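You operate a simulated robot arm through the tools that you are given. There is no shell and no other tool. Be economical: measure what you need, move in short steps, check, and stop when the job is done.

Carry out the task below with a simulated robot arm. There is one attempt and no reset: what you move stays moved.

TASK
Take the printer's stencil to the blue mat and wipe it clean.
Fine: undo both clamps and leave them free; use the green pad with cleaner and put it back; the other stencils stay in the rack, the latch as it is. Set down upright: green pad. What is to be rubbed or washed off counts as gone when no trace of it is left.

Only the result counts: the job must be done as asked and must still hold three seconds after the hand-in. Knocking over, shifting, dropping, spilling or breaking anything else fails it.

THE ROBOT
A 6-joint arm with a two-finger parallel gripper, fixed in place. Base frame: the origin is at the foot of the arm, x ahead of it, y to its left, z up; the work surface is at about z = 824. Readings come in mm, degrees, newtons and seconds.
With the tool pointing down near the work surface it reaches from about 360 to 820 mm from the base axis. Its first joint turns from -166.0 to 166.0 degrees. Payload 3.91 kg.
The tool frame sits at the grasp point between the pads (the TCP): z along the fingers, y along the line on which they close. The tips reach 30 mm beyond it. The gripper opens to 110 mm. The fingers are 20 mm wide and 10 mm thick; the gripper's body (48 by 112 mm) begins 55 mm behind the TCP.
Orientation is that of the tool frame in the base frame, as [roll, pitch, yaw] about the fixed x, y, z axes, in that order (R = Rz(yaw) Ry(pitch) Rx(roll)). With the fingers straight down and closing along the base's y, the tool's x points along the base's -x, its y along +y and its z along -z.

THE INTERFACE
- The arm moves only by the tool jog_arm. Its argument "targets" is a list of rows, each a list of 7 numbers: the gripper command, from -1 (fully open) to 1 (shut), values between in proportion, then the shift along the tool's x, y, z in units of 30 mm (1.0 is 30 mm), then the turn, a rotation vector about the tool's x, y, z in units of 8 degrees (1.0 is 8 degrees). In form: [[hand, x, y, z, wx, wy, wz], ...]. A call has 1 to 20 rows; each row shifts and turns the commanded pose from where the row before left it, along the tool's axes as they then stand. A call with a number of a shift or a turn outside -1 to 1 is refused whole. Rows are played at 5 a second. More than 50 mm and 8.6 degrees between two rows, or a gripper value outside its range, and nothing of the call is played. A pose out of reach is approached as far as the arm can. The call stops where the force on the tool passes 40 N (or 10 N more than at its start, if that is more) or the arm is blocked; 0.2 s more then pass. The fingers move at their own pace (about 45 mm/s each) and stop on an object; they squeeze with about 23 N. The grip force told is the motor's: it shows also when the fingers shut on nothing. Time passes only in rows, and 0.2 s behind the last, so rows that do not move let the fingers close. It gives the time, the measured TCP pose, the force on the tool (base axes), the opening and the grip force at its end, in the units of the frame above (readings bear some noise), with the torque about the TCP (base axes, N m) and any sound that the robot's microphone picked up.
- Cameras (640 x 400 px; columns grow to the right, rows downward): "scene" is fixed at [63.6, 647.2, 1649.8]; the picture's right is [-0.83, -0.56, 0.00], its down [-0.35, 0.51, -0.79] and it looks along [0.44, -0.65, -0.62] (base axes); focal length 312 px, centre (320, 200). "wrist" rides on the gripper at [77, 7, -114] in the tool frame; the picture's right is [-0.09, 1.00, 0.00], its down [-0.80, -0.07, -0.59] and it looks along [-0.59, -0.05, 0.80] (tool axes); focal length 270 px, centre (320, 200). There is no depth. A picture from a camera that has moved, and an enlarged one, comes with that camera's place and axes in the base frame and with its lens. The place of the scene camera against the robot may be out by one fixed shift of up to 25 mm in any direction.
- camera(camera): a new picture of that camera. It takes no simulated time.
- move_column(by): slides the trunk up (or, below 0, down) by that many mm; the arm rides with it, the base frame stays. It gives what a move gives, with no picture.
- inspect(camera, box): a new picture of the part [left, top, right, bottom] of that camera's present view, enlarged. It takes no simulated time.
- finish_job(): hands the job in; it is judged then, once.

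Work in short steps. Places have to be worked out from the pictures, the camera data and where the tool is seen: move nearer, look again, correct. Check each grasp and each placing, and mend what went wrong. You have 120 turns and 76 pictures in all, those below and enlarged ones among them. Open the gripper and draw the arm clear of the work before you hand the job in, unless the task says otherwise; then end with one line.

The tools are called after "Emit:" by a JSON object that holds its "method" and its "body". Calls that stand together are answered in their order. jog_arm: Moves the arm, as the interface text tells. Its arguments: {"type":"object","properties":{"targets":{"type":"array","items":{"type":"array","items":{"type":"number"}}}},"required":["targets"]} The other tools are called the same way: move_column (by) slides the trunk up or down; camera (camera) takes a picture; inspect (camera, box) takes an enlarged picture of a part of a camera's view; finish_job () hands the job in.

At the start:

```text
time_s: 0.0
tcp_pos: [475.3, 2.1, 1274.7]
tcp_rot: [-180.0, 0.0, 180.0]
wrist_force: [-0.9, -0.1, 0.4]
torque: [0.01, 0.02, 0.02]
finger_gap: 110.2
grip_force: 0.1
trunk travel left (down, up): [-575.0, 35.0]
```

scene: 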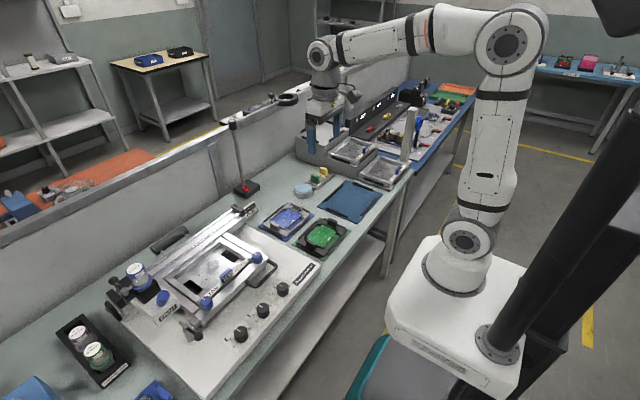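
wrist: 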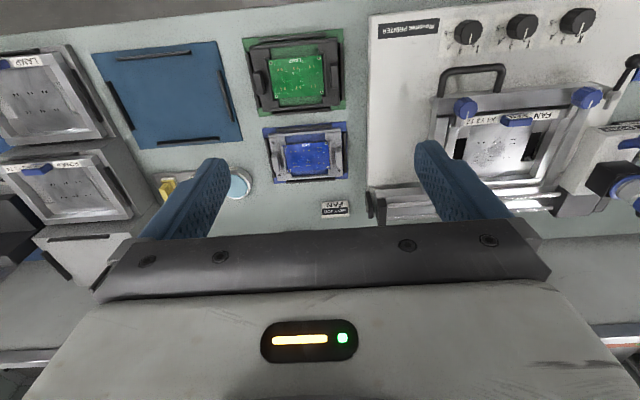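

The first view shows the printer with a stencil (FAN), clamps with blue knobs, a blue mat, and pads in the area. I'll enlarge the key areas.

Emit:
{"method": "inspect", "body": {"camera": "scene", "box": [100, 190, 340, 340]}}

Emit:
{"method": "inspect", "body": {"camera": "wrist", "box": [360, 0, 640, 220]}}

Emit:
{"method": "inspect", "body": {"camera": "scene", "box": [220, 80, 430, 230]}}

```text
2.67 times, centred on (220, 265) of scene
camera zoom: at [63.6, 647.2, 1649.8], right [-0.83, -0.56, 0.0], down [-0.35, 0.51, -0.79], along [0.44, -0.65, -0.62], focal length 831 px, centre (587, 27)
```

zoom: 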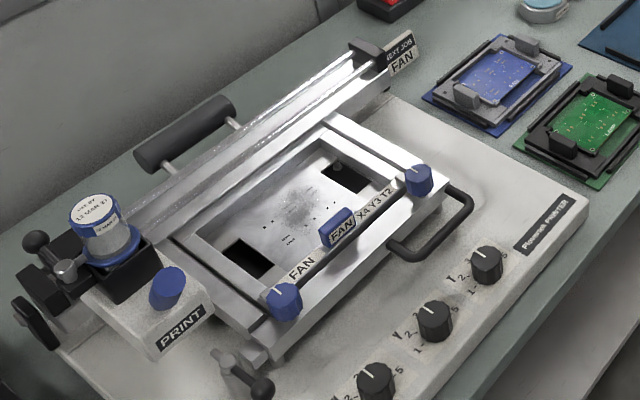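

```text
1.82 times, centred on (500, 110) of wrist
camera zoom: at [399.7, 9.5, 1390.7], right [0.09, 1.0, 0.0], down [0.8, -0.07, 0.59], along [0.59, -0.05, -0.8], focal length 491 px, centre (-7, 364)
```

zoom: 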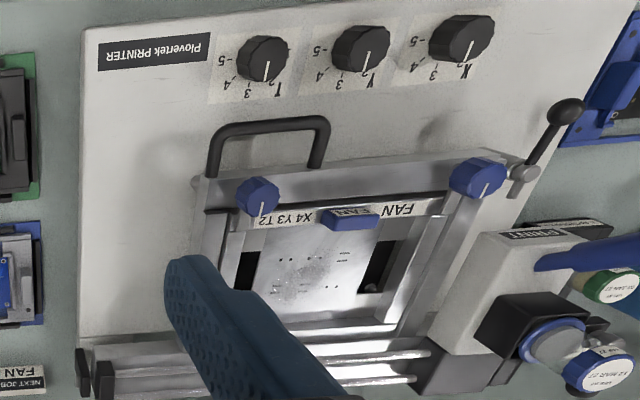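

```text
2.67 times, centred on (325, 155) of scene
camera zoom: at [63.6, 647.2, 1649.8], right [-0.83, -0.56, 0.0], down [-0.35, 0.51, -0.79], along [0.44, -0.65, -0.62], focal length 831 px, centre (307, 320)
```

zoom: 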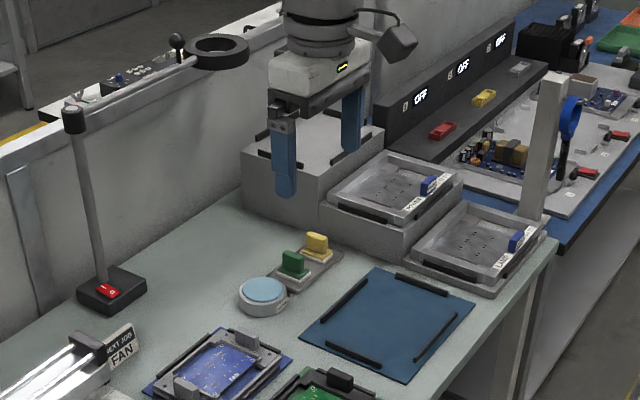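

The clamps sit near (574, 254) and (573, 463), the stencil tab near (606, 353), and the mat near (529, −317). I'll move above the printer for a closer look.

Emit:
{"method": "jog_arm", "body": {"targets": [[-1, 0, 1, 0.3, 0, 0, 0], [-1, 0, 1, 0.3, 0, 0, 0], [-1, 0, 1, 0.3, 0, 0, 0], [-1, 0, 1, 0.3, 0, 0, 0], [-1, 0, 1, 0.3, 0, 0, 0], [-1, 0, 1, 0.3, 0, 0, 0], [-1, 0, 1, 0.3, 0, 0, 0], [-1, 0, 1, 0.3, 0, 0, 0], [-1, 0, 1, 0.3, 0, 0, 0], [-1, 0, 1, 0.3, 0, 0, 0], [-1, 0, 1, 0.3, 0, 0, 0], [-1, 0, 1, 0.3, 0, 0, 0]]}}

Emit:
{"method": "camera", "body": {"camera": "wrist"}}

```text
time_s: 2.6
tcp_pos: [475.3, 365.6, 1167.5]
tcp_rot: [-180.0, -0.1, 180.0]
wrist_force: [0.0, -0.3, -0.4]
torque: [-0.08, -0.01, 0.0]
finger_gap: 110.0
grip_force: 0.1
trunk travel left (down, up): [-575.0, 35.0]
```

```text
70 pictures are left
camera wrist: at [399.1, 372.7, 1282.2], right [0.09, 1.0, 0.0], down [0.8, -0.07, 0.59], along [0.59, -0.05, -0.8], focal length 270 px, centre (320, 200)
```

wrist: 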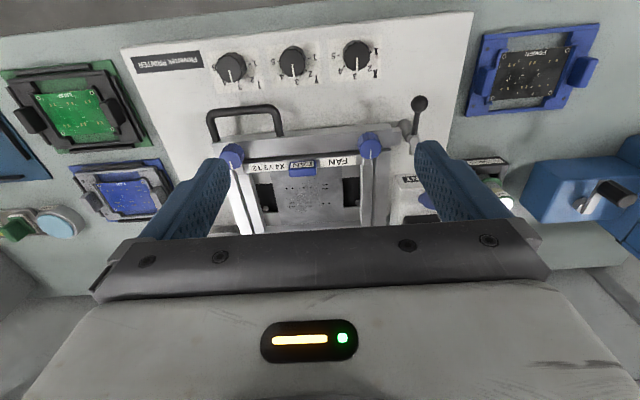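

Emit:
{"method": "inspect", "body": {"camera": "wrist", "box": [190, 80, 450, 240]}}

Emit:
{"method": "inspect", "body": {"camera": "scene", "box": [170, 220, 290, 300]}}

```text
2.46 times, centred on (320, 160) of wrist
camera zoom: at [399.1, 372.7, 1282.2], right [0.09, 1.0, 0.0], down [0.8, -0.07, 0.59], along [0.59, -0.05, -0.8], focal length 665 px, centre (320, 298)
```

zoom: 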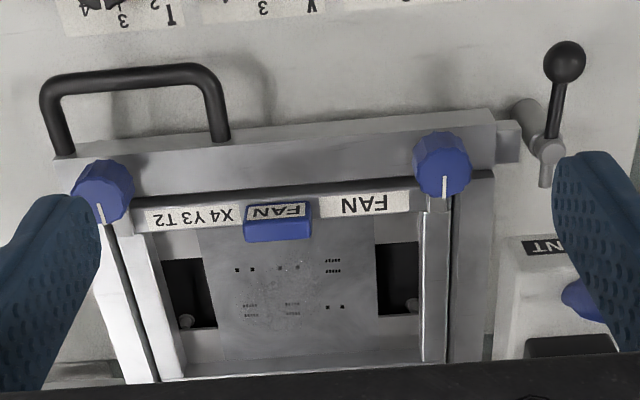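

```text
5.00 times, centred on (230, 260) of scene
camera zoom: at [63.6, 647.2, 1649.8], right [-0.83, -0.56, 0.0], down [-0.35, 0.51, -0.79], along [0.44, -0.65, -0.62], focal length 1559 px, centre (770, -100)
```

zoom: 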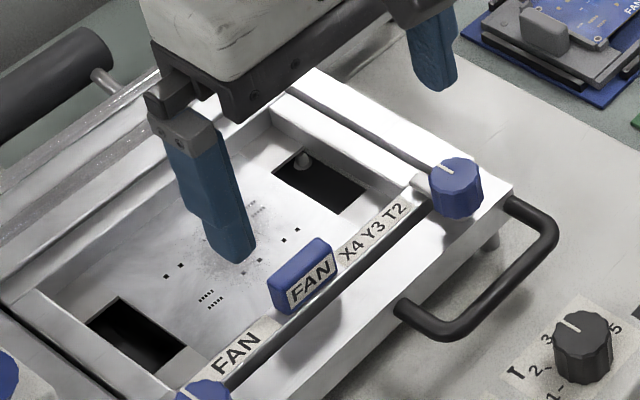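

Triangulating the two wrist views puts knob A at about (560, 236, 948) and knob B at about (563, 426, 948). I'll move closer to knob A to see its height and shape.

Emit:
{"method": "jog_arm", "body": {"targets": [[-1, -0.2, -1, 0.85, 0, 0, 0], [-1, -0.2, -1, 0.85, 0, 0, 0], [-1, -0.2, -1, 0.85, 0, 0, 0], [-1, -0.2, -1, 0.85, 0, 0, 0]]}}

Emit:
{"method": "camera", "body": {"camera": "wrist"}}

```text
time_s: 3.6
tcp_pos: [501.7, 244.6, 1065.3]
tcp_rot: [179.9, 0.0, 180.0]
wrist_force: [-0.4, -0.6, 0.0]
torque: [-0.01, -0.02, -0.01]
finger_gap: 110.2
grip_force: 0.1
trunk travel left (down, up): [-575.0, 35.0]
```

```text
67 pictures are left
camera wrist: at [424.7, 250.9, 1179.3], right [0.09, 1.0, 0.0], down [0.8, -0.07, 0.59], along [0.59, -0.05, -0.8], focal length 270 px, centre (320, 200)
```

wrist: 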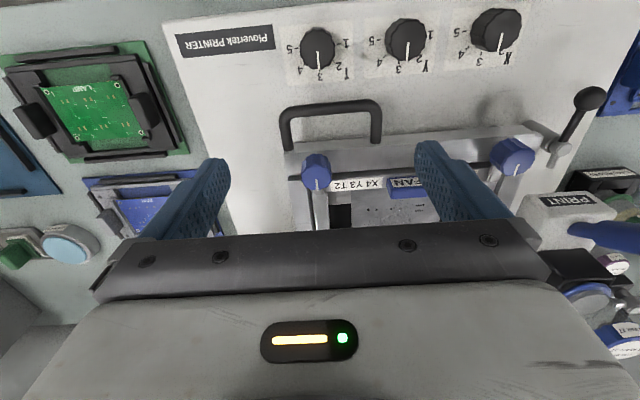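

Emit:
{"method": "inspect", "body": {"camera": "wrist", "box": [260, 120, 420, 220]}}

```text
4.00 times, centred on (340, 170) of wrist
camera zoom: at [424.7, 250.9, 1179.3], right [0.09, 1.0, 0.0], down [0.8, -0.07, 0.59], along [0.59, -0.05, -0.8], focal length 1081 px, centre (240, 320)
```

zoom: 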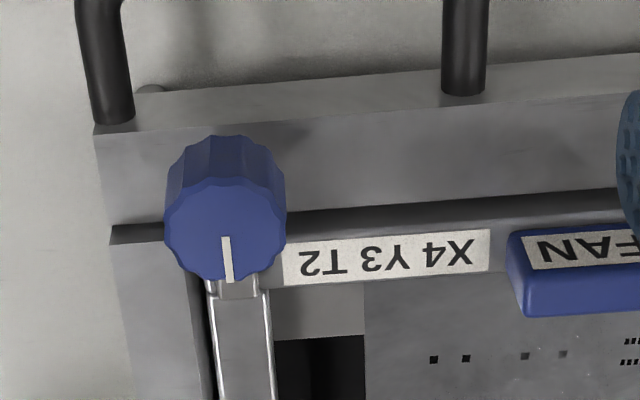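

Knob A's top centre is about (565, 235, 950), about 30 mm across and 18 mm tall, with its arm pointing +x over the stencil. I'll move above it with the fingers opened about 60 mm.

Emit:
{"method": "jog_arm", "body": {"targets": [[-0.1, -0.7, -0.1, 0.8, 0, 0, 0], [-0.1, -0.7, -0.11, 0.8, 0, 0, 0], [-0.1, -0.7, -0.11, 0.7, 0, 0, 0], [-0.1, 0, 0, 0.2, 0, 0, 0], [-0.1, 0, 0, 0, 0, 0, 0]]}}

Emit:
{"method": "camera", "body": {"camera": "wrist"}}

Emit:
{"method": "inspect", "body": {"camera": "scene", "box": [210, 200, 330, 280]}}

```text
time_s: 4.8
tcp_pos: [563.1, 235.7, 989.7]
tcp_rot: [180.0, 0.0, -180.0]
wrist_force: [-0.7, -0.1, -0.2]
torque: [0.01, 0.0, -0.01]
finger_gap: 60.7
grip_force: 0.0
trunk travel left (down, up): [-575.0, 35.0]
```

```text
65 pictures are left
camera wrist: at [486.4, 240.7, 1105.2], right [0.09, 1.0, 0.0], down [0.8, -0.07, 0.59], along [0.59, -0.05, -0.8], focal length 270 px, centre (320, 200)
```

wrist: 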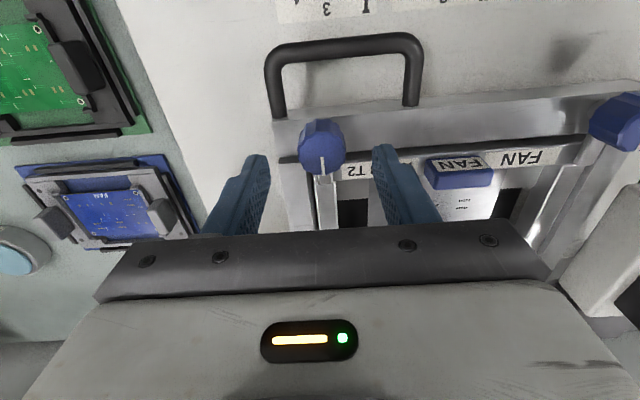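

```text
5.00 times, centred on (270, 240) of scene
camera zoom: at [63.6, 647.2, 1649.8], right [-0.83, -0.56, 0.0], down [-0.35, 0.51, -0.79], along [0.44, -0.65, -0.62], focal length 1559 px, centre (570, 0)
```

zoom: 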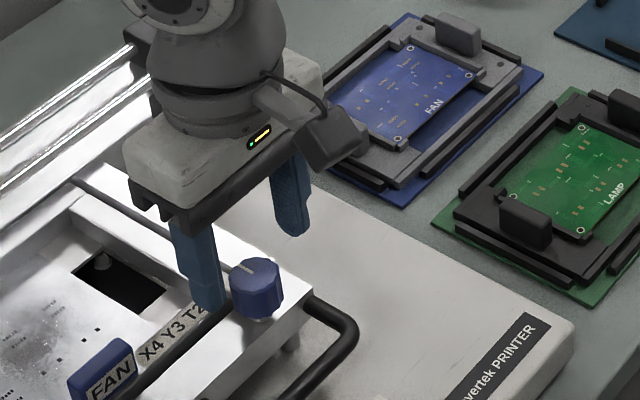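

The knob is centred between the fingers, at about x 562, y 234, top about 955. I'll descend a little, watching the force.

Emit:
{"method": "jog_arm", "body": {"targets": [[-0.1, 0, -0.03, 0.3, 0, 0, 0], [-0.1, 0, 0, 0.3, 0, 0, 0], [-0.1, 0, 0, 0, 0, 0, 0]]}}

Emit:
{"method": "inspect", "body": {"camera": "scene", "box": [225, 220, 315, 280]}}

Emit:
{"method": "inspect", "body": {"camera": "wrist", "box": [240, 90, 440, 220]}}

```text
time_s: 5.6
tcp_pos: [563.1, 233.4, 972.9]
tcp_rot: [179.9, 0.0, -180.0]
wrist_force: [-0.2, 0.1, -0.2]
torque: [0.0, 0.0, 0.04]
finger_gap: 60.4
grip_force: 0.0
trunk travel left (down, up): [-575.0, 35.0]
```

```text
6.67 times, centred on (270, 250) of scene
camera zoom: at [63.6, 647.2, 1649.8], right [-0.83, -0.56, 0.0], down [-0.35, 0.51, -0.79], along [0.44, -0.65, -0.62], focal length 2078 px, centre (653, -133)
```

zoom: 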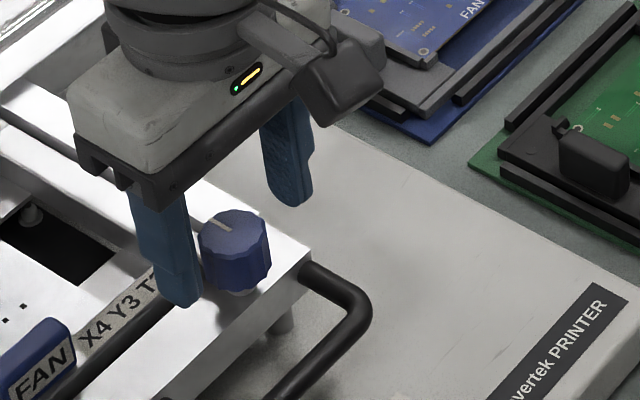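

```text
3.08 times, centred on (340, 155) of wrist
camera zoom: at [486.3, 239.5, 1087.9], right [0.09, 1.0, 0.0], down [0.8, -0.07, 0.59], along [0.59, -0.05, -0.8], focal length 832 px, centre (258, 338)
```

zoom: 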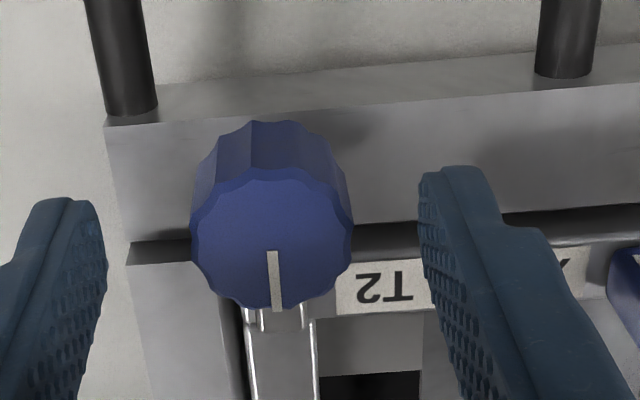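

The knob centre is about (563, 235.4), so I'll shift y by +2 mm, lower 3 mm and close on it.

Emit:
{"method": "jog_arm", "body": {"targets": [[-0.1, 0, 0.07, 0.1, 0, 0, 0], [0.3, 0, 0, 0, 0, 0, 0], [0.6, 0, 0, 0, 0, 0, 0], [0.6, 0, 0, 0, 0, 0, 0], [0.6, 0, 0, 0, 0, 0, 0]]}}

```text
time_s: 6.8
tcp_pos: [563.3, 235.2, 971.4]
tcp_rot: [-179.9, 0.0, -180.0]
wrist_force: [0.5, 0.5, 0.8]
torque: [0.22, 0.03, 0.01]
finger_gap: 29.3
grip_force: 45.0
trunk travel left (down, up): [-575.0, 35.0]
```

The knob is gripped at a 29 mm gap. I'll turn it a little, with the arm swinging outward toward −y, and read the torque.

Emit:
{"method": "jog_arm", "body": {"targets": [[0.6, 0, 0, 0, 0, 0, 0.6], [0.6, 0, 0, 0, 0, 0, 0.6], [0.6, 0, 0, 0, 0, 0, 0.6], [0.6, 0, 0, 0, 0, 0, 0.6]]}}

Emit:
{"method": "inspect", "body": {"camera": "wrist", "box": [240, 90, 440, 220]}}

```text
time_s: 7.8
tcp_pos: [562.5, 234.6, 970.8]
tcp_rot: [180.0, 0.1, 160.8]
wrist_force: [-0.2, 3.6, 11.4]
torque: [0.13, 1.28, -0.04]
finger_gap: 29.4
grip_force: 44.9
trunk travel left (down, up): [-575.0, 35.0]
```

```text
3.08 times, centred on (340, 155) of wrist
camera zoom: at [492.7, 266.7, 1085.3], right [0.41, 0.91, 0.0], down [0.73, -0.33, 0.6], along [0.54, -0.24, -0.8], focal length 832 px, centre (258, 338)
```

zoom: 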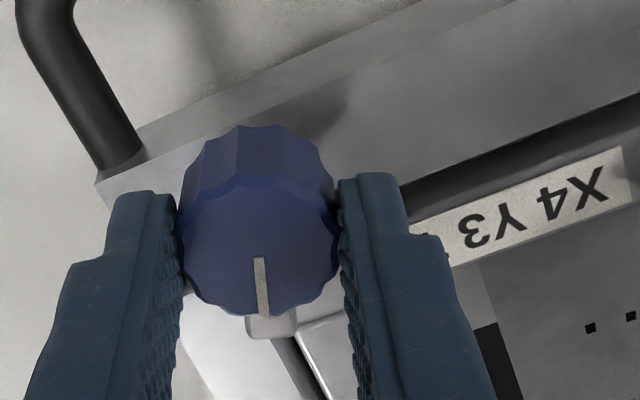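

The knob turns with the hand and there is almost no turning torque, but a z force has built up. I'll turn a bit further and watch it.

Emit:
{"method": "jog_arm", "body": {"targets": [[0.6, 0, 0, 0, 0, 0, 0.6], [0.6, 0, 0, 0, 0, 0, 0.6], [0.6, 0, 0, 0, 0, 0, 0]]}}

```text
time_s: 8.6
tcp_pos: [563.2, 235.5, 970.8]
tcp_rot: [179.9, 0.1, 151.2]
wrist_force: [1.5, 5.2, 12.8]
torque: [-0.13, 0.1, 0.0]
finger_gap: 29.4
grip_force: 45.2
trunk travel left (down, up): [-575.0, 35.0]
```

The forces are stable and the turning torque is nil, so I'll continue the swing to about 90°.

Emit:
{"method": "jog_arm", "body": {"targets": [[0.6, 0, 0, 0, 0, 0, 0.7], [0.6, 0, 0, 0, 0, 0, 0.7], [0.6, 0, 0, 0, 0, 0, 0.7], [0.6, 0, 0, 0, 0, 0, 0.7], [0.6, 0, 0, 0, 0, 0, 0.7], [0.6, 0, 0, 0, 0, 0, 0.7], [0.6, 0, 0, 0, 0, 0, 0.7], [0.6, 0, 0, 0, 0, 0, 0.7], [0.6, 0, 0, 0, 0, 0, 0.7], [0.6, 0, 0, 0, 0, 0, 0.7], [0.6, 0, 0, 0, 0, 0, 0.7]]}}

Emit:
{"method": "camera", "body": {"camera": "wrist"}}

```text
time_s: 11.0
tcp_pos: [561.9, 234.6, 971.1]
tcp_rot: [179.9, 0.1, 89.4]
wrist_force: [-1.6, 6.8, 14.4]
torque: [0.75, -0.32, 0.11]
finger_gap: 29.4
grip_force: 44.9
trunk travel left (down, up): [-575.0, 35.0]
```

```text
60 pictures are left
camera wrist: at [570.3, 311.6, 1085.3], right [1.0, -0.1, 0.0], down [-0.08, -0.8, 0.59], along [-0.06, -0.59, -0.8], focal length 270 px, centre (320, 200)
```

wrist: 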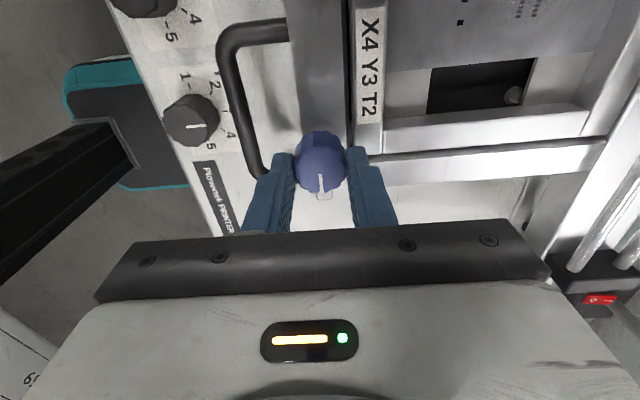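

The arm now points −y, clear of the stencil. I'll open slightly and rise.

Emit:
{"method": "jog_arm", "body": {"targets": [[0.27, 0, 0, 0, 0, 0, 0], [0.27, 0, 0, 0, 0, 0, 0], [0.27, 0, 0, -1, 0, 0, 0], [0.27, 0, 0, -1, 0, 0, 0]]}}

Emit:
{"method": "inspect", "body": {"camera": "scene", "box": [190, 230, 310, 310]}}

```text
time_s: 12.0
tcp_pos: [562.8, 232.1, 1031.1]
tcp_rot: [-179.9, 0.0, 89.6]
wrist_force: [0.0, -0.4, -0.2]
torque: [0.01, -0.01, -0.01]
finger_gap: 40.1
grip_force: 0.1
trunk travel left (down, up): [-575.0, 35.0]
```

```text
5.00 times, centred on (250, 270) of scene
camera zoom: at [63.6, 647.2, 1649.8], right [-0.83, -0.56, 0.0], down [-0.35, 0.51, -0.79], along [0.44, -0.65, -0.62], focal length 1559 px, centre (670, -150)
```

zoom: 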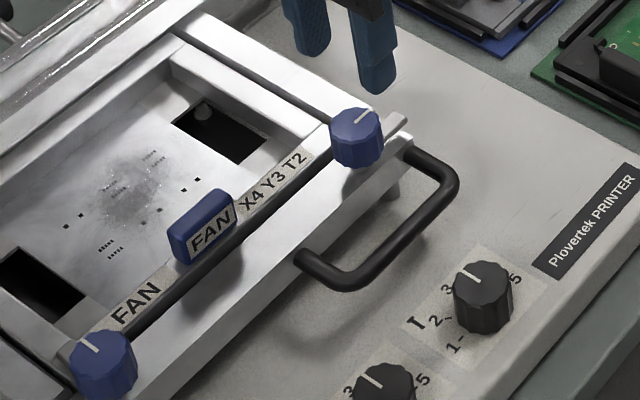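

Clamp A is undone. I'll move over to knob B, keeping yaw 90.

Emit:
{"method": "jog_arm", "body": {"targets": [[-0.1, 0.9, 0, 0, 0, 0, 0], [-0.1, 0.9, 0, 0, 0, 0, 0], [-0.1, 0.9, 0, 0, 0, 0, 0], [-0.1, 0.9, 0, 0, 0, 0, 0], [-0.1, 0.9, 0, 0, 0, 0, 0], [-0.1, 0.9, 0, 0, 0, 0, 0], [-0.1, 0.9, 0, 0, 0, 0, 0]]}}

Emit:
{"method": "inspect", "body": {"camera": "wrist", "box": [220, 80, 420, 240]}}

```text
time_s: 13.6
tcp_pos: [564.5, 425.5, 1029.8]
tcp_rot: [179.9, 0.0, 89.6]
wrist_force: [-0.1, 0.7, -0.6]
torque: [0.01, -0.01, -0.02]
finger_gap: 60.3
grip_force: 0.0
trunk travel left (down, up): [-575.0, 35.0]
```

```text
2.50 times, centred on (320, 160) of wrist
camera zoom: at [571.4, 501.6, 1144.2], right [1.0, -0.09, 0.0], down [-0.08, -0.8, 0.59], along [-0.06, -0.59, -0.8], focal length 676 px, centre (320, 300)
```

zoom: 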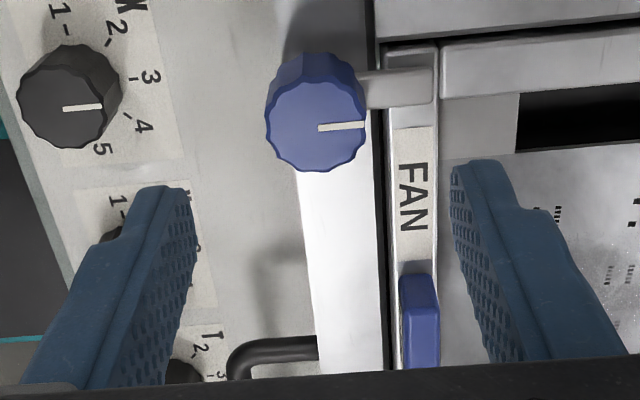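

Knob B is at (562.5, 425). I'll descend to 971 and grip it.

Emit:
{"method": "jog_arm", "body": {"targets": [[-0.1, 0, -0.07, 0.9, 0, 0, 0], [-0.1, 0, 0, 0.9, 0, 0, 0], [-0.1, 0, 0, 0.16, 0, 0, 0], [0.3, 0, 0, 0, 0, 0, 0], [0.6, 0, 0, 0, 0, 0, 0], [0.6, 0, 0, 0, 0, 0, 0], [0.6, 0, 0, 0, 0, 0, 0]]}}

Emit:
{"method": "inspect", "body": {"camera": "wrist", "box": [220, 80, 420, 240]}}

```text
time_s: 15.2
tcp_pos: [561.6, 423.0, 969.4]
tcp_rot: [-180.0, 0.0, 89.6]
wrist_force: [7.9, 0.6, -1.3]
torque: [0.13, -0.51, 0.0]
finger_gap: 29.4
grip_force: 44.4
trunk travel left (down, up): [-575.0, 35.0]
```

```text
2.50 times, centred on (320, 160) of wrist
camera zoom: at [570.0, 500.5, 1084.8], right [1.0, -0.09, 0.0], down [-0.08, -0.8, 0.59], along [-0.06, -0.59, -0.8], focal length 676 px, centre (320, 300)
```

zoom: 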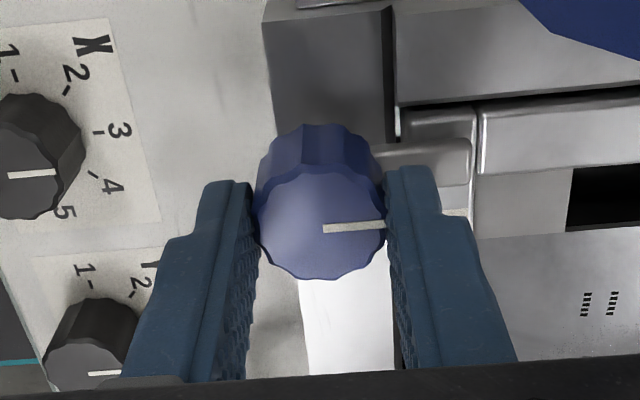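

Gripped. Now I'll turn counter-clockwise as seen from above, which is tool z negative, so the arm swings to +y. I'll start with a few steps.

Emit:
{"method": "jog_arm", "body": {"targets": [[0.6, 0, 0, 0, 0, 0, -0.6], [0.6, 0, 0, 0, 0, 0, -0.6], [0.6, 0, 0, 0, 0, 0, -0.6], [0.6, 0, 0, 0, 0, 0, -0.6]]}}

```text
time_s: 16.2
tcp_pos: [562.8, 424.0, 969.6]
tcp_rot: [-179.9, 0.1, 109.1]
wrist_force: [4.4, 3.3, -3.5]
torque: [0.17, -0.39, -0.02]
finger_gap: 29.2
grip_force: 45.1
trunk travel left (down, up): [-575.0, 35.0]
```

It turns freely, so I'll finish the 90°.

Emit:
{"method": "jog_arm", "body": {"targets": [[0.6, 0, 0, 0, 0, 0, -0.74], [0.6, 0, 0, 0, 0, 0, -0.74], [0.6, 0, 0, 0, 0, 0, -0.74], [0.6, 0, 0, 0, 0, 0, -0.74], [0.6, 0, 0, 0, 0, 0, -0.74], [0.6, 0, 0, 0, 0, 0, -0.74], [0.6, 0, 0, 0, 0, 0, -0.74], [0.6, 0, 0, 0, 0, 0, -0.74], [0.6, 0, 0, 0, 0, 0, -0.74], [0.6, 0, 0, 0, 0, 0, -0.74], [0.6, 0, 0, 0, 0, 0, -0.74], [0.6, 0, 0, 0, 0, 0, -0.74]]}}

Emit:
{"method": "inspect", "body": {"camera": "wrist", "box": [220, 80, 420, 240]}}

```text
time_s: 18.8
tcp_pos: [563.9, 425.3, 970.8]
tcp_rot: [179.9, 0.0, -180.0]
wrist_force: [15.4, 12.8, 3.4]
torque: [-0.02, -0.38, -0.09]
finger_gap: 29.6
grip_force: 45.3
trunk travel left (down, up): [-575.0, 35.0]
```

```text
2.50 times, centred on (320, 160) of wrist
camera zoom: at [487.3, 431.9, 1084.7], right [0.09, 1.0, 0.0], down [0.8, -0.07, 0.59], along [0.59, -0.05, -0.8], focal length 676 px, centre (320, 300)
```

zoom: 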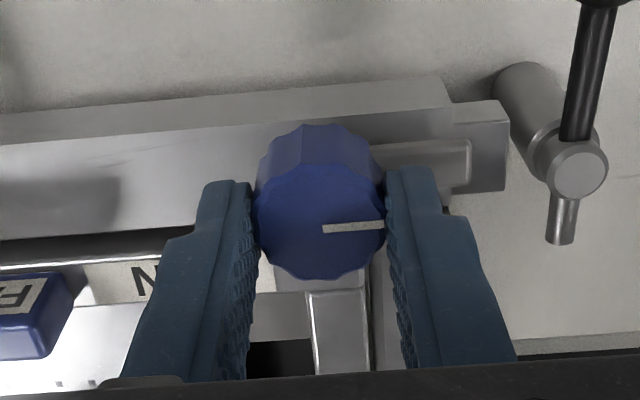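

Both arms point away from the stencil now. I'll release, rise, and go to a viewing place for the stencil tab.

Emit:
{"method": "jog_arm", "body": {"targets": [[0.27, 0, 0, 0, 0, 0, 0], [0.27, 0, 0, 0, 0, 0, 0], [0.27, 0, 0, -1, 0, 0, 0], [0.27, 0, 0, -1, 0, 0, 0], [0.27, 0.7, -1, -0.8, 0, 0, 0], [0.27, 0.7, -1, 0, 0, 0, 0], [0.27, 0.7, -1, 0, 0, 0, 0]]}}

Emit:
{"method": "camera", "body": {"camera": "wrist"}}

Emit:
{"method": "inspect", "body": {"camera": "scene", "box": [160, 220, 290, 310]}}

```text
time_s: 20.4
tcp_pos: [496.4, 335.1, 1056.5]
tcp_rot: [-179.9, 0.1, 179.9]
wrist_force: [0.1, 0.3, 1.1]
torque: [-0.03, 0.02, -0.02]
finger_gap: 40.0
grip_force: 0.0
trunk travel left (down, up): [-575.0, 35.0]
```

```text
55 pictures are left
camera wrist: at [420.3, 342.2, 1171.7], right [0.09, 1.0, 0.0], down [0.8, -0.07, 0.6], along [0.59, -0.05, -0.8], focal length 270 px, centre (320, 200)
```

wrist: 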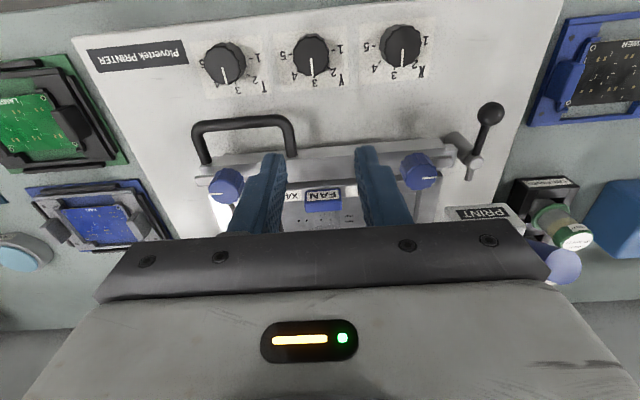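

```text
4.44 times, centred on (225, 265) of scene
camera zoom: at [63.6, 647.2, 1649.8], right [-0.83, -0.56, 0.0], down [-0.35, 0.51, -0.79], along [0.44, -0.65, -0.62], focal length 1386 px, centre (742, -89)
```

zoom: 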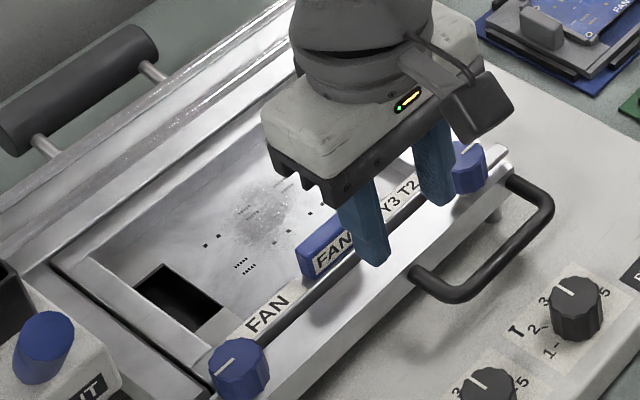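

I need to see the tab and frame geometry closely before choosing the grasp.

Emit:
{"method": "jog_arm", "body": {"targets": [[-1, -0.8, -0.1, 0.3, 0, 0, 0], [-1, -0.8, 0, 0, 0, 0, 0], [-1, 0, 0, 0, 0, 0, 0]]}}

Emit:
{"method": "inspect", "body": {"camera": "wrist", "box": [200, 90, 440, 240]}}

Emit:
{"method": "inspect", "body": {"camera": "scene", "box": [185, 235, 260, 285]}}

```text
time_s: 21.2
tcp_pos: [546.5, 332.5, 1048.5]
tcp_rot: [180.0, 0.0, 179.8]
wrist_force: [-0.6, -0.2, -0.1]
torque: [-0.02, 0.0, -0.01]
finger_gap: 109.8
grip_force: 0.8
trunk travel left (down, up): [-575.0, 35.0]
```

```text
2.67 times, centred on (320, 165) of wrist
camera zoom: at [469.8, 339.3, 1163.0], right [0.09, 1.0, 0.0], down [0.8, -0.07, 0.59], along [0.59, -0.05, -0.8], focal length 721 px, centre (320, 293)
```

zoom: 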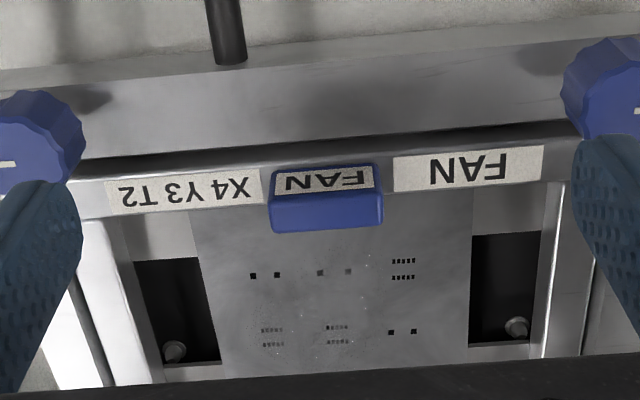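

```text
8.00 times, centred on (222, 260) of scene
camera zoom: at [63.6, 647.2, 1649.8], right [-0.83, -0.56, 0.0], down [-0.35, 0.51, -0.79], along [0.44, -0.65, -0.62], focal length 2494 px, centre (1100, -280)
```

zoom: 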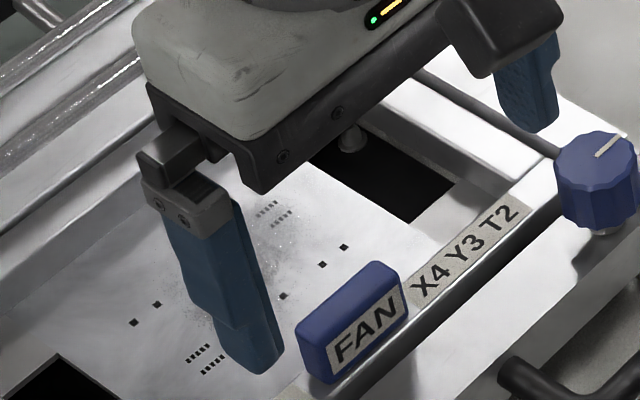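

The tab is about 35 mm wide (y), 15 mm thick (x), with its top near (592, 331, 945). I'll rotate to close along x (yaw 90), then move above it.

Emit:
{"method": "jog_arm", "body": {"targets": [[-0.1, 0, 0, 0, 0, 0, 0.938], [-0.1, 0, 0, 0, 0, 0, 0.938], [-0.1, 0, 0, 0, 0, 0, 0.938], [-0.1, 0, 0, 0, 0, 0, 0.938], [-0.1, 0, 0, 0, 0, 0, 0.938], [-0.1, 0, 0, 0, 0, 0, 0.938], [-0.1, 0, 0, 0, 0, 0, 0.938], [-0.1, 0, 0, 0, 0, 0, 0.938], [-0.1, 0, 0, 0, 0, 0, 0.938], [-0.1, 0, 0, 0, 0, 0, 0.938], [-0.1, 0, 0, 0, 0, 0, 0.938], [-0.1, 0, 0, 0, 0, 0, 0.938], [-0.1, 0, 0.75, 0.6, 0, 0, 0], [-0.1, 0, 0.75, 0.6, 0, 0, 0], [-0.1, 0, 0, 0, 0, 0, 0]]}}

Emit:
{"method": "inspect", "body": {"camera": "wrist", "box": [220, 80, 420, 240]}}

Emit:
{"method": "inspect", "body": {"camera": "scene", "box": [185, 225, 275, 285]}}

```text
time_s: 24.4
tcp_pos: [591.7, 328.6, 1010.1]
tcp_rot: [-180.0, 0.1, 89.9]
wrist_force: [0.2, 0.5, 0.5]
torque: [0.0, -0.02, -0.02]
finger_gap: 60.4
grip_force: 0.1
trunk travel left (down, up): [-575.0, 35.0]
```

```text
2.50 times, centred on (320, 160) of wrist
camera zoom: at [599.6, 405.9, 1124.6], right [1.0, -0.09, 0.0], down [-0.07, -0.8, 0.59], along [-0.05, -0.59, -0.8], focal length 676 px, centre (320, 300)
```

zoom: 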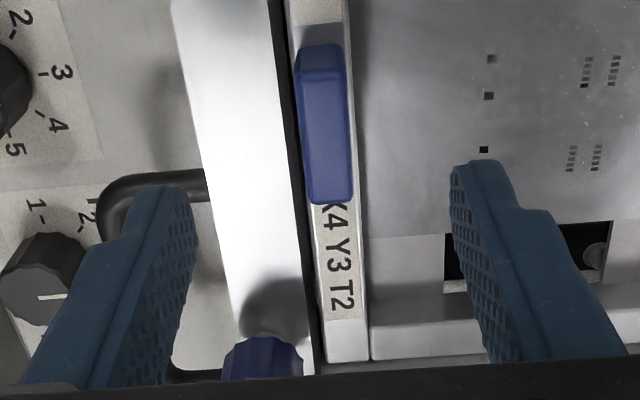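

```text
6.67 times, centred on (230, 255) of scene
camera zoom: at [63.6, 647.2, 1649.8], right [-0.83, -0.56, 0.0], down [-0.35, 0.51, -0.79], along [0.44, -0.65, -0.62], focal length 2078 px, centre (920, -167)
```

zoom: 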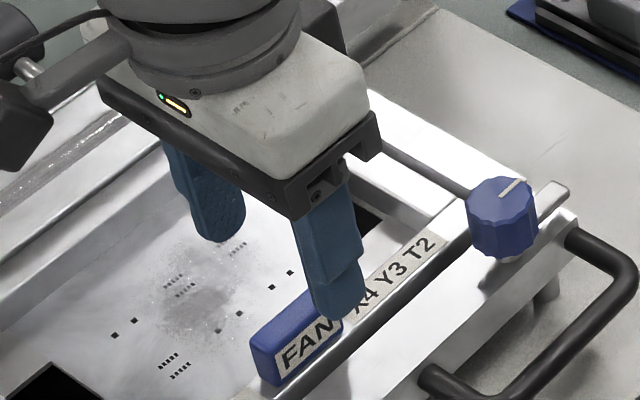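

The tab top centre is at about (594, 329, 945). I'll shift +2.5 mm in x and descend to TCP z 963.

Emit:
{"method": "jog_arm", "body": {"targets": [[-0.1, 0, 0.08, 0.8, 0, 0, 0], [-0.1, 0, 0, 0.77, 0, 0, 0], [0.2, 0, 0, 0, 0, 0, 0], [0.2, 0, 0, 0, 0, 0, 0]]}}

Emit:
{"method": "inspect", "body": {"camera": "wrist", "box": [240, 100, 400, 220]}}

Emit:
{"method": "inspect", "body": {"camera": "scene", "box": [195, 235, 255, 280]}}

```text
time_s: 25.4
tcp_pos: [593.7, 329.6, 961.2]
tcp_rot: [180.0, -0.1, 89.9]
wrist_force: [-0.1, -0.7, -0.5]
torque: [0.01, 0.02, 0.03]
finger_gap: 43.9
grip_force: 0.1
trunk travel left (down, up): [-575.0, 35.0]
```

```text
3.33 times, centred on (320, 160) of wrist
camera zoom: at [601.0, 406.3, 1077.4], right [1.0, -0.09, 0.0], down [-0.07, -0.8, 0.59], along [-0.05, -0.59, -0.8], focal length 901 px, centre (320, 333)
```

zoom: 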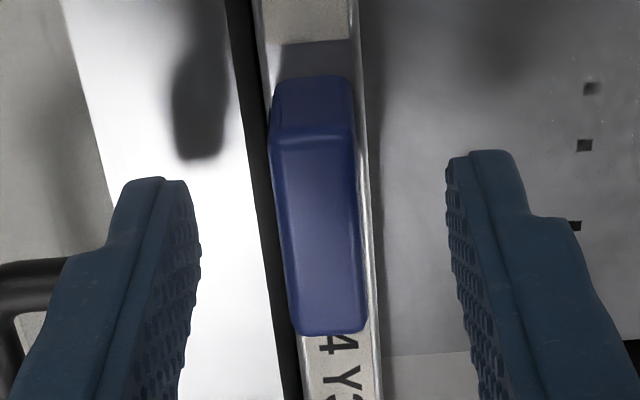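

```text
8.89 times, centred on (225, 258) of scene
camera zoom: at [63.6, 647.2, 1649.8], right [-0.83, -0.56, 0.0], down [-0.35, 0.51, -0.79], along [0.44, -0.65, -0.62], focal length 2771 px, centre (1164, -311)
```

zoom: 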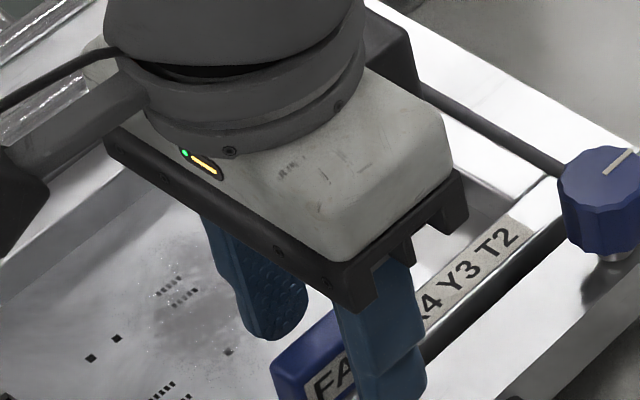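

The tab is well centred. I'll lower 4 mm more and close.

Emit:
{"method": "jog_arm", "body": {"targets": [[0.2, 0, 0.02, 0.1, 0, 0, 0], [0.6, 0, 0, 0, 0, 0, 0], [0.9, 0, 0, 0, 0, 0, 0], [0.9, 0, 0, 0, 0, 0, 0], [0.9, 0, 0, 0, 0, 0, 0]]}}

Emit:
{"method": "inspect", "body": {"camera": "wrist", "box": [240, 100, 400, 220]}}

```text
time_s: 26.6
tcp_pos: [594.5, 329.1, 960.7]
tcp_rot: [180.0, 0.0, 89.9]
wrist_force: [-0.1, 0.3, 0.6]
torque: [-0.03, 0.0, 0.07]
finger_gap: 13.6
grip_force: 22.8
trunk travel left (down, up): [-575.0, 35.0]
```

```text
3.33 times, centred on (320, 160) of wrist
camera zoom: at [602.1, 406.4, 1074.6], right [1.0, -0.09, 0.0], down [-0.07, -0.8, 0.59], along [-0.05, -0.59, -0.8], focal length 901 px, centre (320, 333)
```

zoom: 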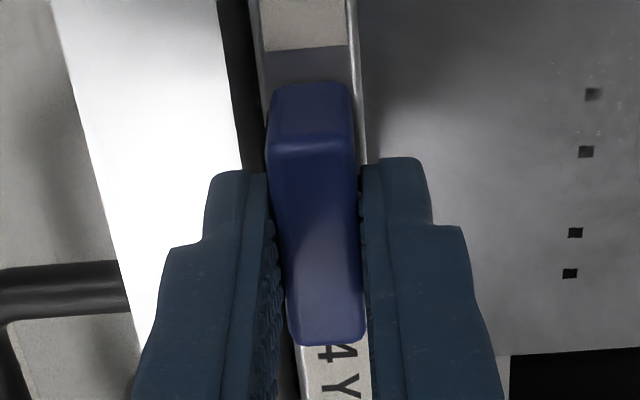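

The tab is gripped at a gap of 13.6 mm. I'll lift gently by 10 mm and read weight and moment.

Emit:
{"method": "jog_arm", "body": {"targets": [[1, 0, 0, 0, 0, 0, 0], [1, 0, 0, -0.15, 0, 0, 0], [1, 0, 0, -0.15, 0, 0, 0], [1, 0, 0, 0, 0, 0, 0]]}}

Emit:
{"method": "camera", "body": {"camera": "wrist"}}

Emit:
{"method": "inspect", "body": {"camera": "scene", "box": [150, 200, 290, 300]}}

```text
time_s: 27.6
tcp_pos: [595.5, 330.8, 967.7]
tcp_rot: [-179.9, 0.0, 89.9]
wrist_force: [0.2, 0.9, -2.2]
torque: [0.01, 0.15, -0.01]
finger_gap: 13.5
grip_force: 23.2
trunk travel left (down, up): [-575.0, 35.0]
```

```text
46 pictures are left
camera wrist: at [602.3, 407.7, 1082.8], right [1.0, -0.09, 0.0], down [-0.07, -0.8, 0.59], along [-0.05, -0.59, -0.8], focal length 270 px, centre (320, 200)
```

wrist: 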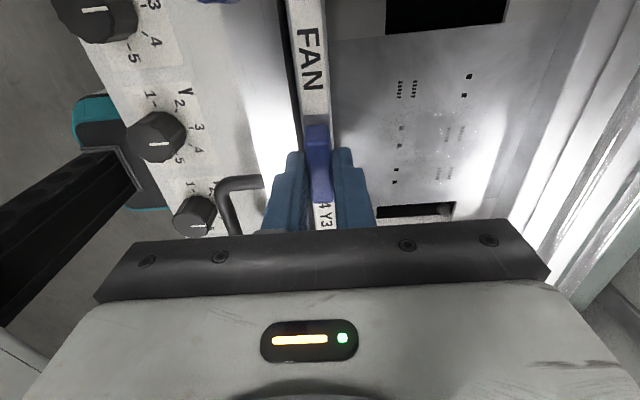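

```text
4.00 times, centred on (220, 250) of scene
camera zoom: at [63.6, 647.2, 1649.8], right [-0.83, -0.56, 0.0], down [-0.35, 0.51, -0.79], along [0.44, -0.65, -0.62], focal length 1247 px, centre (720, 0)
```

zoom: 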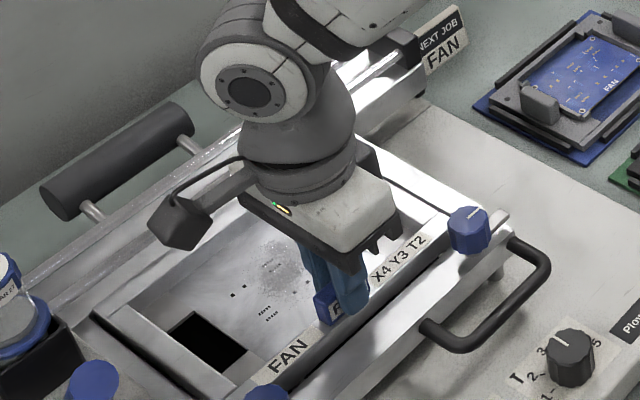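

The load is light, about 2 N, with a 0.15 N·m moment. I'll lift further.

Emit:
{"method": "jog_arm", "body": {"targets": [[1, 0, 0, -0.3, 0, 0, 0], [1, 0, 0, -0.3, 0, 0, 0], [1, 0, 0, -0.4, 0, 0, 0], [1, 0, 0, 0, 0, 0, 0]]}}

Emit:
{"method": "inspect", "body": {"camera": "scene", "box": [150, 190, 290, 300]}}

```text
time_s: 28.6
tcp_pos: [595.4, 330.6, 997.8]
tcp_rot: [179.9, -0.1, 89.9]
wrist_force: [0.0, -0.3, -1.5]
torque: [0.01, 0.01, 0.0]
finger_gap: 0.0
grip_force: 22.9
trunk travel left (down, up): [-575.0, 35.0]
```

```text
3.64 times, centred on (220, 245) of scene
camera zoom: at [63.6, 647.2, 1649.8], right [-0.83, -0.56, 0.0], down [-0.35, 0.51, -0.79], along [0.44, -0.65, -0.62], focal length 1134 px, centre (684, 36)
```

zoom: 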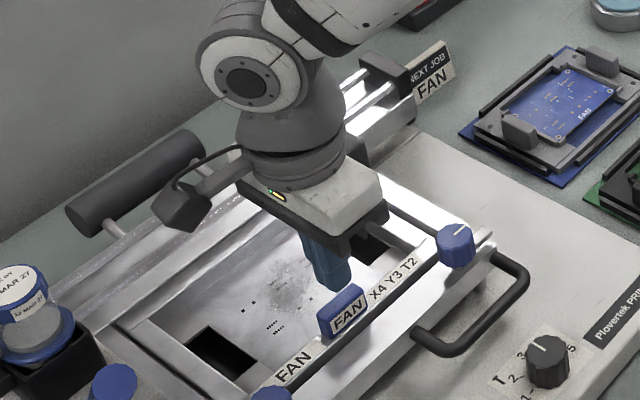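

The grip slipped off the tab and the stencil dropped back onto its seat. I'll rise clear and check that it is seated, and measure its extent.

Emit:
{"method": "jog_arm", "body": {"targets": [[-0.1, 0, -0.5, -1, 0, 0, 0], [-0.1, 0.5, -0.8, -1, 0, 0, 0], [-0.1, 1, -0.8, -1, 0, 0, 0], [-0.1, 1, -0.8, -1, 0, 0, 0], [-0.1, 1, 0, -1, 0, 0, 0]]}}

Emit:
{"method": "inspect", "body": {"camera": "scene", "box": [140, 200, 300, 310]}}

Emit:
{"method": "camera", "body": {"camera": "wrist"}}

```text
time_s: 29.8
tcp_pos: [507.6, 436.5, 1146.3]
tcp_rot: [-179.9, 0.1, 89.9]
wrist_force: [-0.1, 0.2, -0.2]
torque: [0.03, 0.04, -0.01]
finger_gap: 60.7
grip_force: 0.0
trunk travel left (down, up): [-575.0, 35.0]
```

```text
3.64 times, centred on (220, 255) of scene
camera zoom: at [63.6, 647.2, 1649.8], right [-0.83, -0.56, 0.0], down [-0.35, 0.51, -0.79], along [0.44, -0.65, -0.62], focal length 1134 px, centre (684, 0)
```

zoom: 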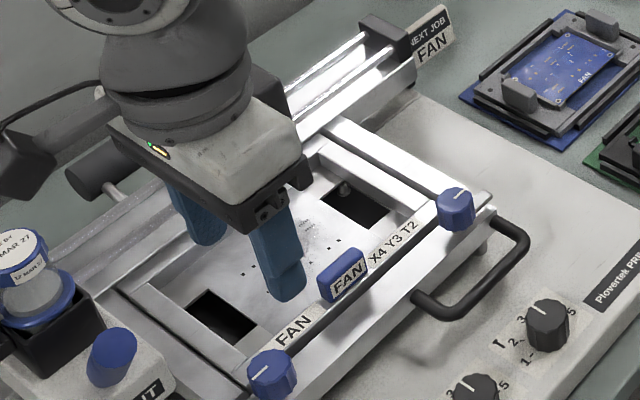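

```text
42 pictures are left
camera wrist: at [515.7, 514.4, 1262.6], right [1.0, -0.09, 0.0], down [-0.07, -0.8, 0.6], along [-0.05, -0.59, -0.8], focal length 270 px, centre (320, 200)
```

wrist: 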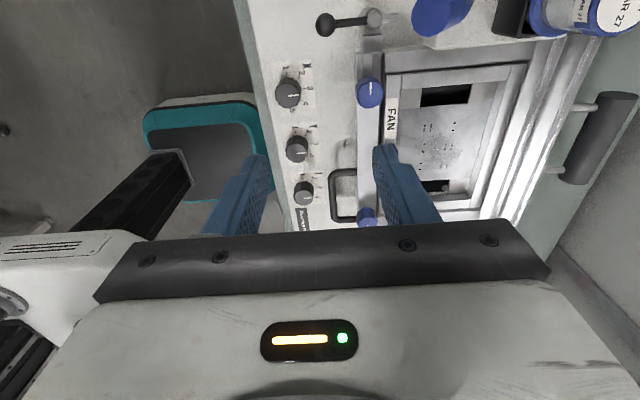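

The stencil is seated again (frame about x 587–721, y 225–435). Closing along y on the tab's ends, with tips resting on the rail, should resist the moment better, so I'll reorient to yaw 180 above the tab.

Emit:
{"method": "jog_arm", "body": {"targets": [[-0.3, 0, 0, 0, 0, 0, -0.938], [-0.3, 0, 0, 0, 0, 0, -0.938], [-0.3, 0, 0, 0, 0, 0, -0.938], [-0.3, 0, 0, 0, 0, 0, -0.938], [-0.3, 0, 0, 0, 0, 0, -0.938], [-0.3, 0, 0, 0, 0, 0, -0.938], [-0.3, 0, 0, 0, 0, 0, -0.938], [-0.3, 0, 0, 0, 0, 0, -0.938], [-0.3, 0, 0, 0, 0, 0, -0.938], [-0.3, 0, 0, 0, 0, 0, -0.938], [-0.3, 0, 0, 0, 0, 0, -0.938], [-0.3, 0, 0, 0, 0, 0, -0.938], [-0.3, -0.72, -0.9, 1, 0, 0, 0], [-0.3, -0.72, -0.9, 1, 0, 0, 0], [-0.3, -0.72, -0.9, 1, 0, 0, 0], [-0.3, -0.74, -0.87, 1, 0, 0, 0], [-0.3, 0, 0, 0.85, 0, 0, 0], [-0.3, 0, 0, 0, 0, 0, 0]]}}

Emit:
{"method": "inspect", "body": {"camera": "wrist", "box": [220, 90, 420, 220]}}

```text
time_s: 33.6
tcp_pos: [595.5, 328.2, 1003.2]
tcp_rot: [-180.0, 0.0, 179.9]
wrist_force: [0.9, 0.1, 0.3]
torque: [0.03, -0.01, 0.02]
finger_gap: 71.5
grip_force: 0.0
trunk travel left (down, up): [-575.0, 35.0]
```

```text
3.08 times, centred on (320, 155) of wrist
camera zoom: at [519.2, 334.9, 1118.2], right [0.09, 1.0, 0.0], down [0.8, -0.07, 0.59], along [0.59, -0.05, -0.8], focal length 832 px, centre (320, 338)
```

zoom: 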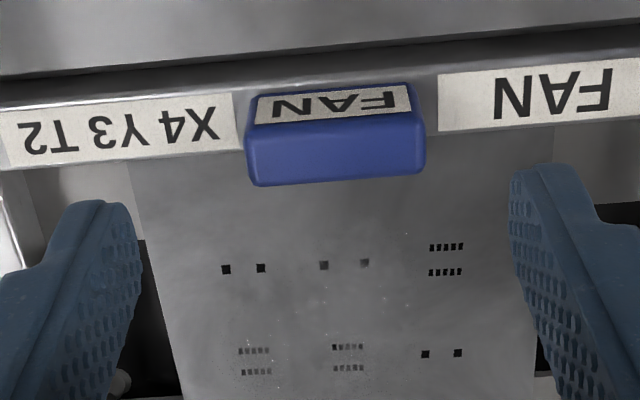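

The tab centre is about (595.5, 331.5). I'll adjust y by +3 mm and descend, the last part slowly.

Emit:
{"method": "jog_arm", "body": {"targets": [[-0.1, 0, 0.11, 0.7, 0, 0, 0], [-0.1, 0, 0, 0.6, 0, 0, 0], [-0.1, 0, 0, 0, 0, 0, 0]]}}

Emit:
{"method": "inspect", "body": {"camera": "wrist", "box": [220, 90, 420, 220]}}

```text
time_s: 34.4
tcp_pos: [595.8, 332.0, 963.7]
tcp_rot: [180.0, 0.0, 179.9]
wrist_force: [0.4, 0.6, -0.6]
torque: [-0.01, -0.01, -0.02]
finger_gap: 60.3
grip_force: 0.1
trunk travel left (down, up): [-575.0, 35.0]
```

```text
3.08 times, centred on (320, 155) of wrist
camera zoom: at [519.5, 338.4, 1078.5], right [0.09, 1.0, 0.0], down [0.8, -0.07, 0.59], along [0.59, -0.05, -0.8], focal length 832 px, centre (320, 338)
```

zoom: 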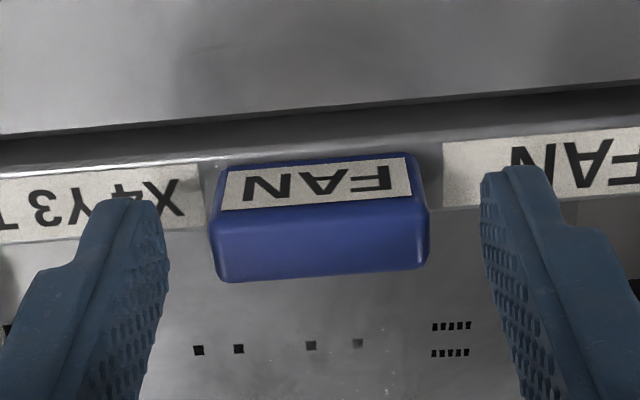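

Centred. I'll narrow the fingers and probe down to the rail.

Emit:
{"method": "jog_arm", "body": {"targets": [[0.12, 0, 0, 0.1, 0, 0, 0], [0.12, 0, 0, 0.05, 0, 0, 0], [0.12, 0, 0, 0, 0, 0, 0]]}}

Emit:
{"method": "jog_arm", "body": {"targets": [[0.12, 0, 0, 0.07, 0, 0, 0], [0.12, 0, 0, 0, 0, 0, 0]]}}

```text
time_s: 35.2
tcp_pos: [595.5, 332.3, 959.2]
tcp_rot: [-179.9, 0.0, 179.9]
wrist_force: [-0.2, -1.1, -0.5]
torque: [-0.01, 0.0, 0.0]
finger_gap: 48.5
grip_force: 0.0
trunk travel left (down, up): [-575.0, 35.0]
```

```text
time_s: 35.8
tcp_pos: [596.3, 330.7, 956.9]
tcp_rot: [180.0, 0.0, 179.9]
wrist_force: [0.5, -0.4, 0.3]
torque: [0.02, -0.01, 0.01]
finger_gap: 48.7
grip_force: 0.1
trunk travel left (down, up): [-575.0, 35.0]
```

No contact yet at tip z ≈ 927, so I'll continue down in 2 mm steps.

Emit:
{"method": "jog_arm", "body": {"targets": [[0.12, 0, 0, 0.06, 0, 0, 0], [0.12, 0, 0, 0, 0, 0, 0]]}}

Emit:
{"method": "inspect", "body": {"camera": "wrist", "box": [220, 90, 420, 220]}}

```text
time_s: 36.4
tcp_pos: [595.0, 330.2, 954.9]
tcp_rot: [180.0, -0.1, 180.0]
wrist_force: [-0.4, 0.3, 0.3]
torque: [0.04, 0.05, 0.01]
finger_gap: 48.3
grip_force: 0.0
trunk travel left (down, up): [-575.0, 35.0]
```

```text
3.08 times, centred on (320, 155) of wrist
camera zoom: at [518.5, 337.7, 1070.4], right [0.09, 1.0, 0.0], down [0.8, -0.07, 0.59], along [0.59, -0.05, -0.8], focal length 832 px, centre (320, 338)
```

zoom: 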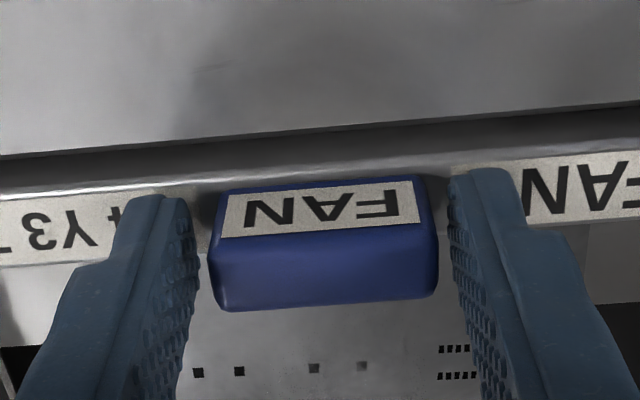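

Shadows show the tips are close to the rail. I'll make two more small steps.

Emit:
{"method": "jog_arm", "body": {"targets": [[0.12, 0, 0.02, 0.07, 0, 0, 0], [0.12, 0, 0, 0, 0, 0, 0]]}}

Emit:
{"method": "jog_arm", "body": {"targets": [[0.12, 0, 0, 0.07, 0, 0, 0], [0.12, 0, 0, 0, 0, 0, 0]]}}

```text
time_s: 37.0
tcp_pos: [595.1, 331.3, 953.7]
tcp_rot: [-180.0, -0.1, 179.8]
wrist_force: [-0.8, -0.3, 0.2]
torque: [0.03, 0.03, 0.01]
finger_gap: 48.5
grip_force: 0.0
trunk travel left (down, up): [-575.0, 35.0]
```

```text
time_s: 37.6
tcp_pos: [594.0, 331.6, 953.7]
tcp_rot: [180.0, 0.2, 179.9]
wrist_force: [4.8, -0.6, 13.5]
torque: [-0.42, -0.06, 0.05]
finger_gap: 48.8
grip_force: 0.3
trunk travel left (down, up): [-575.0, 35.0]
```

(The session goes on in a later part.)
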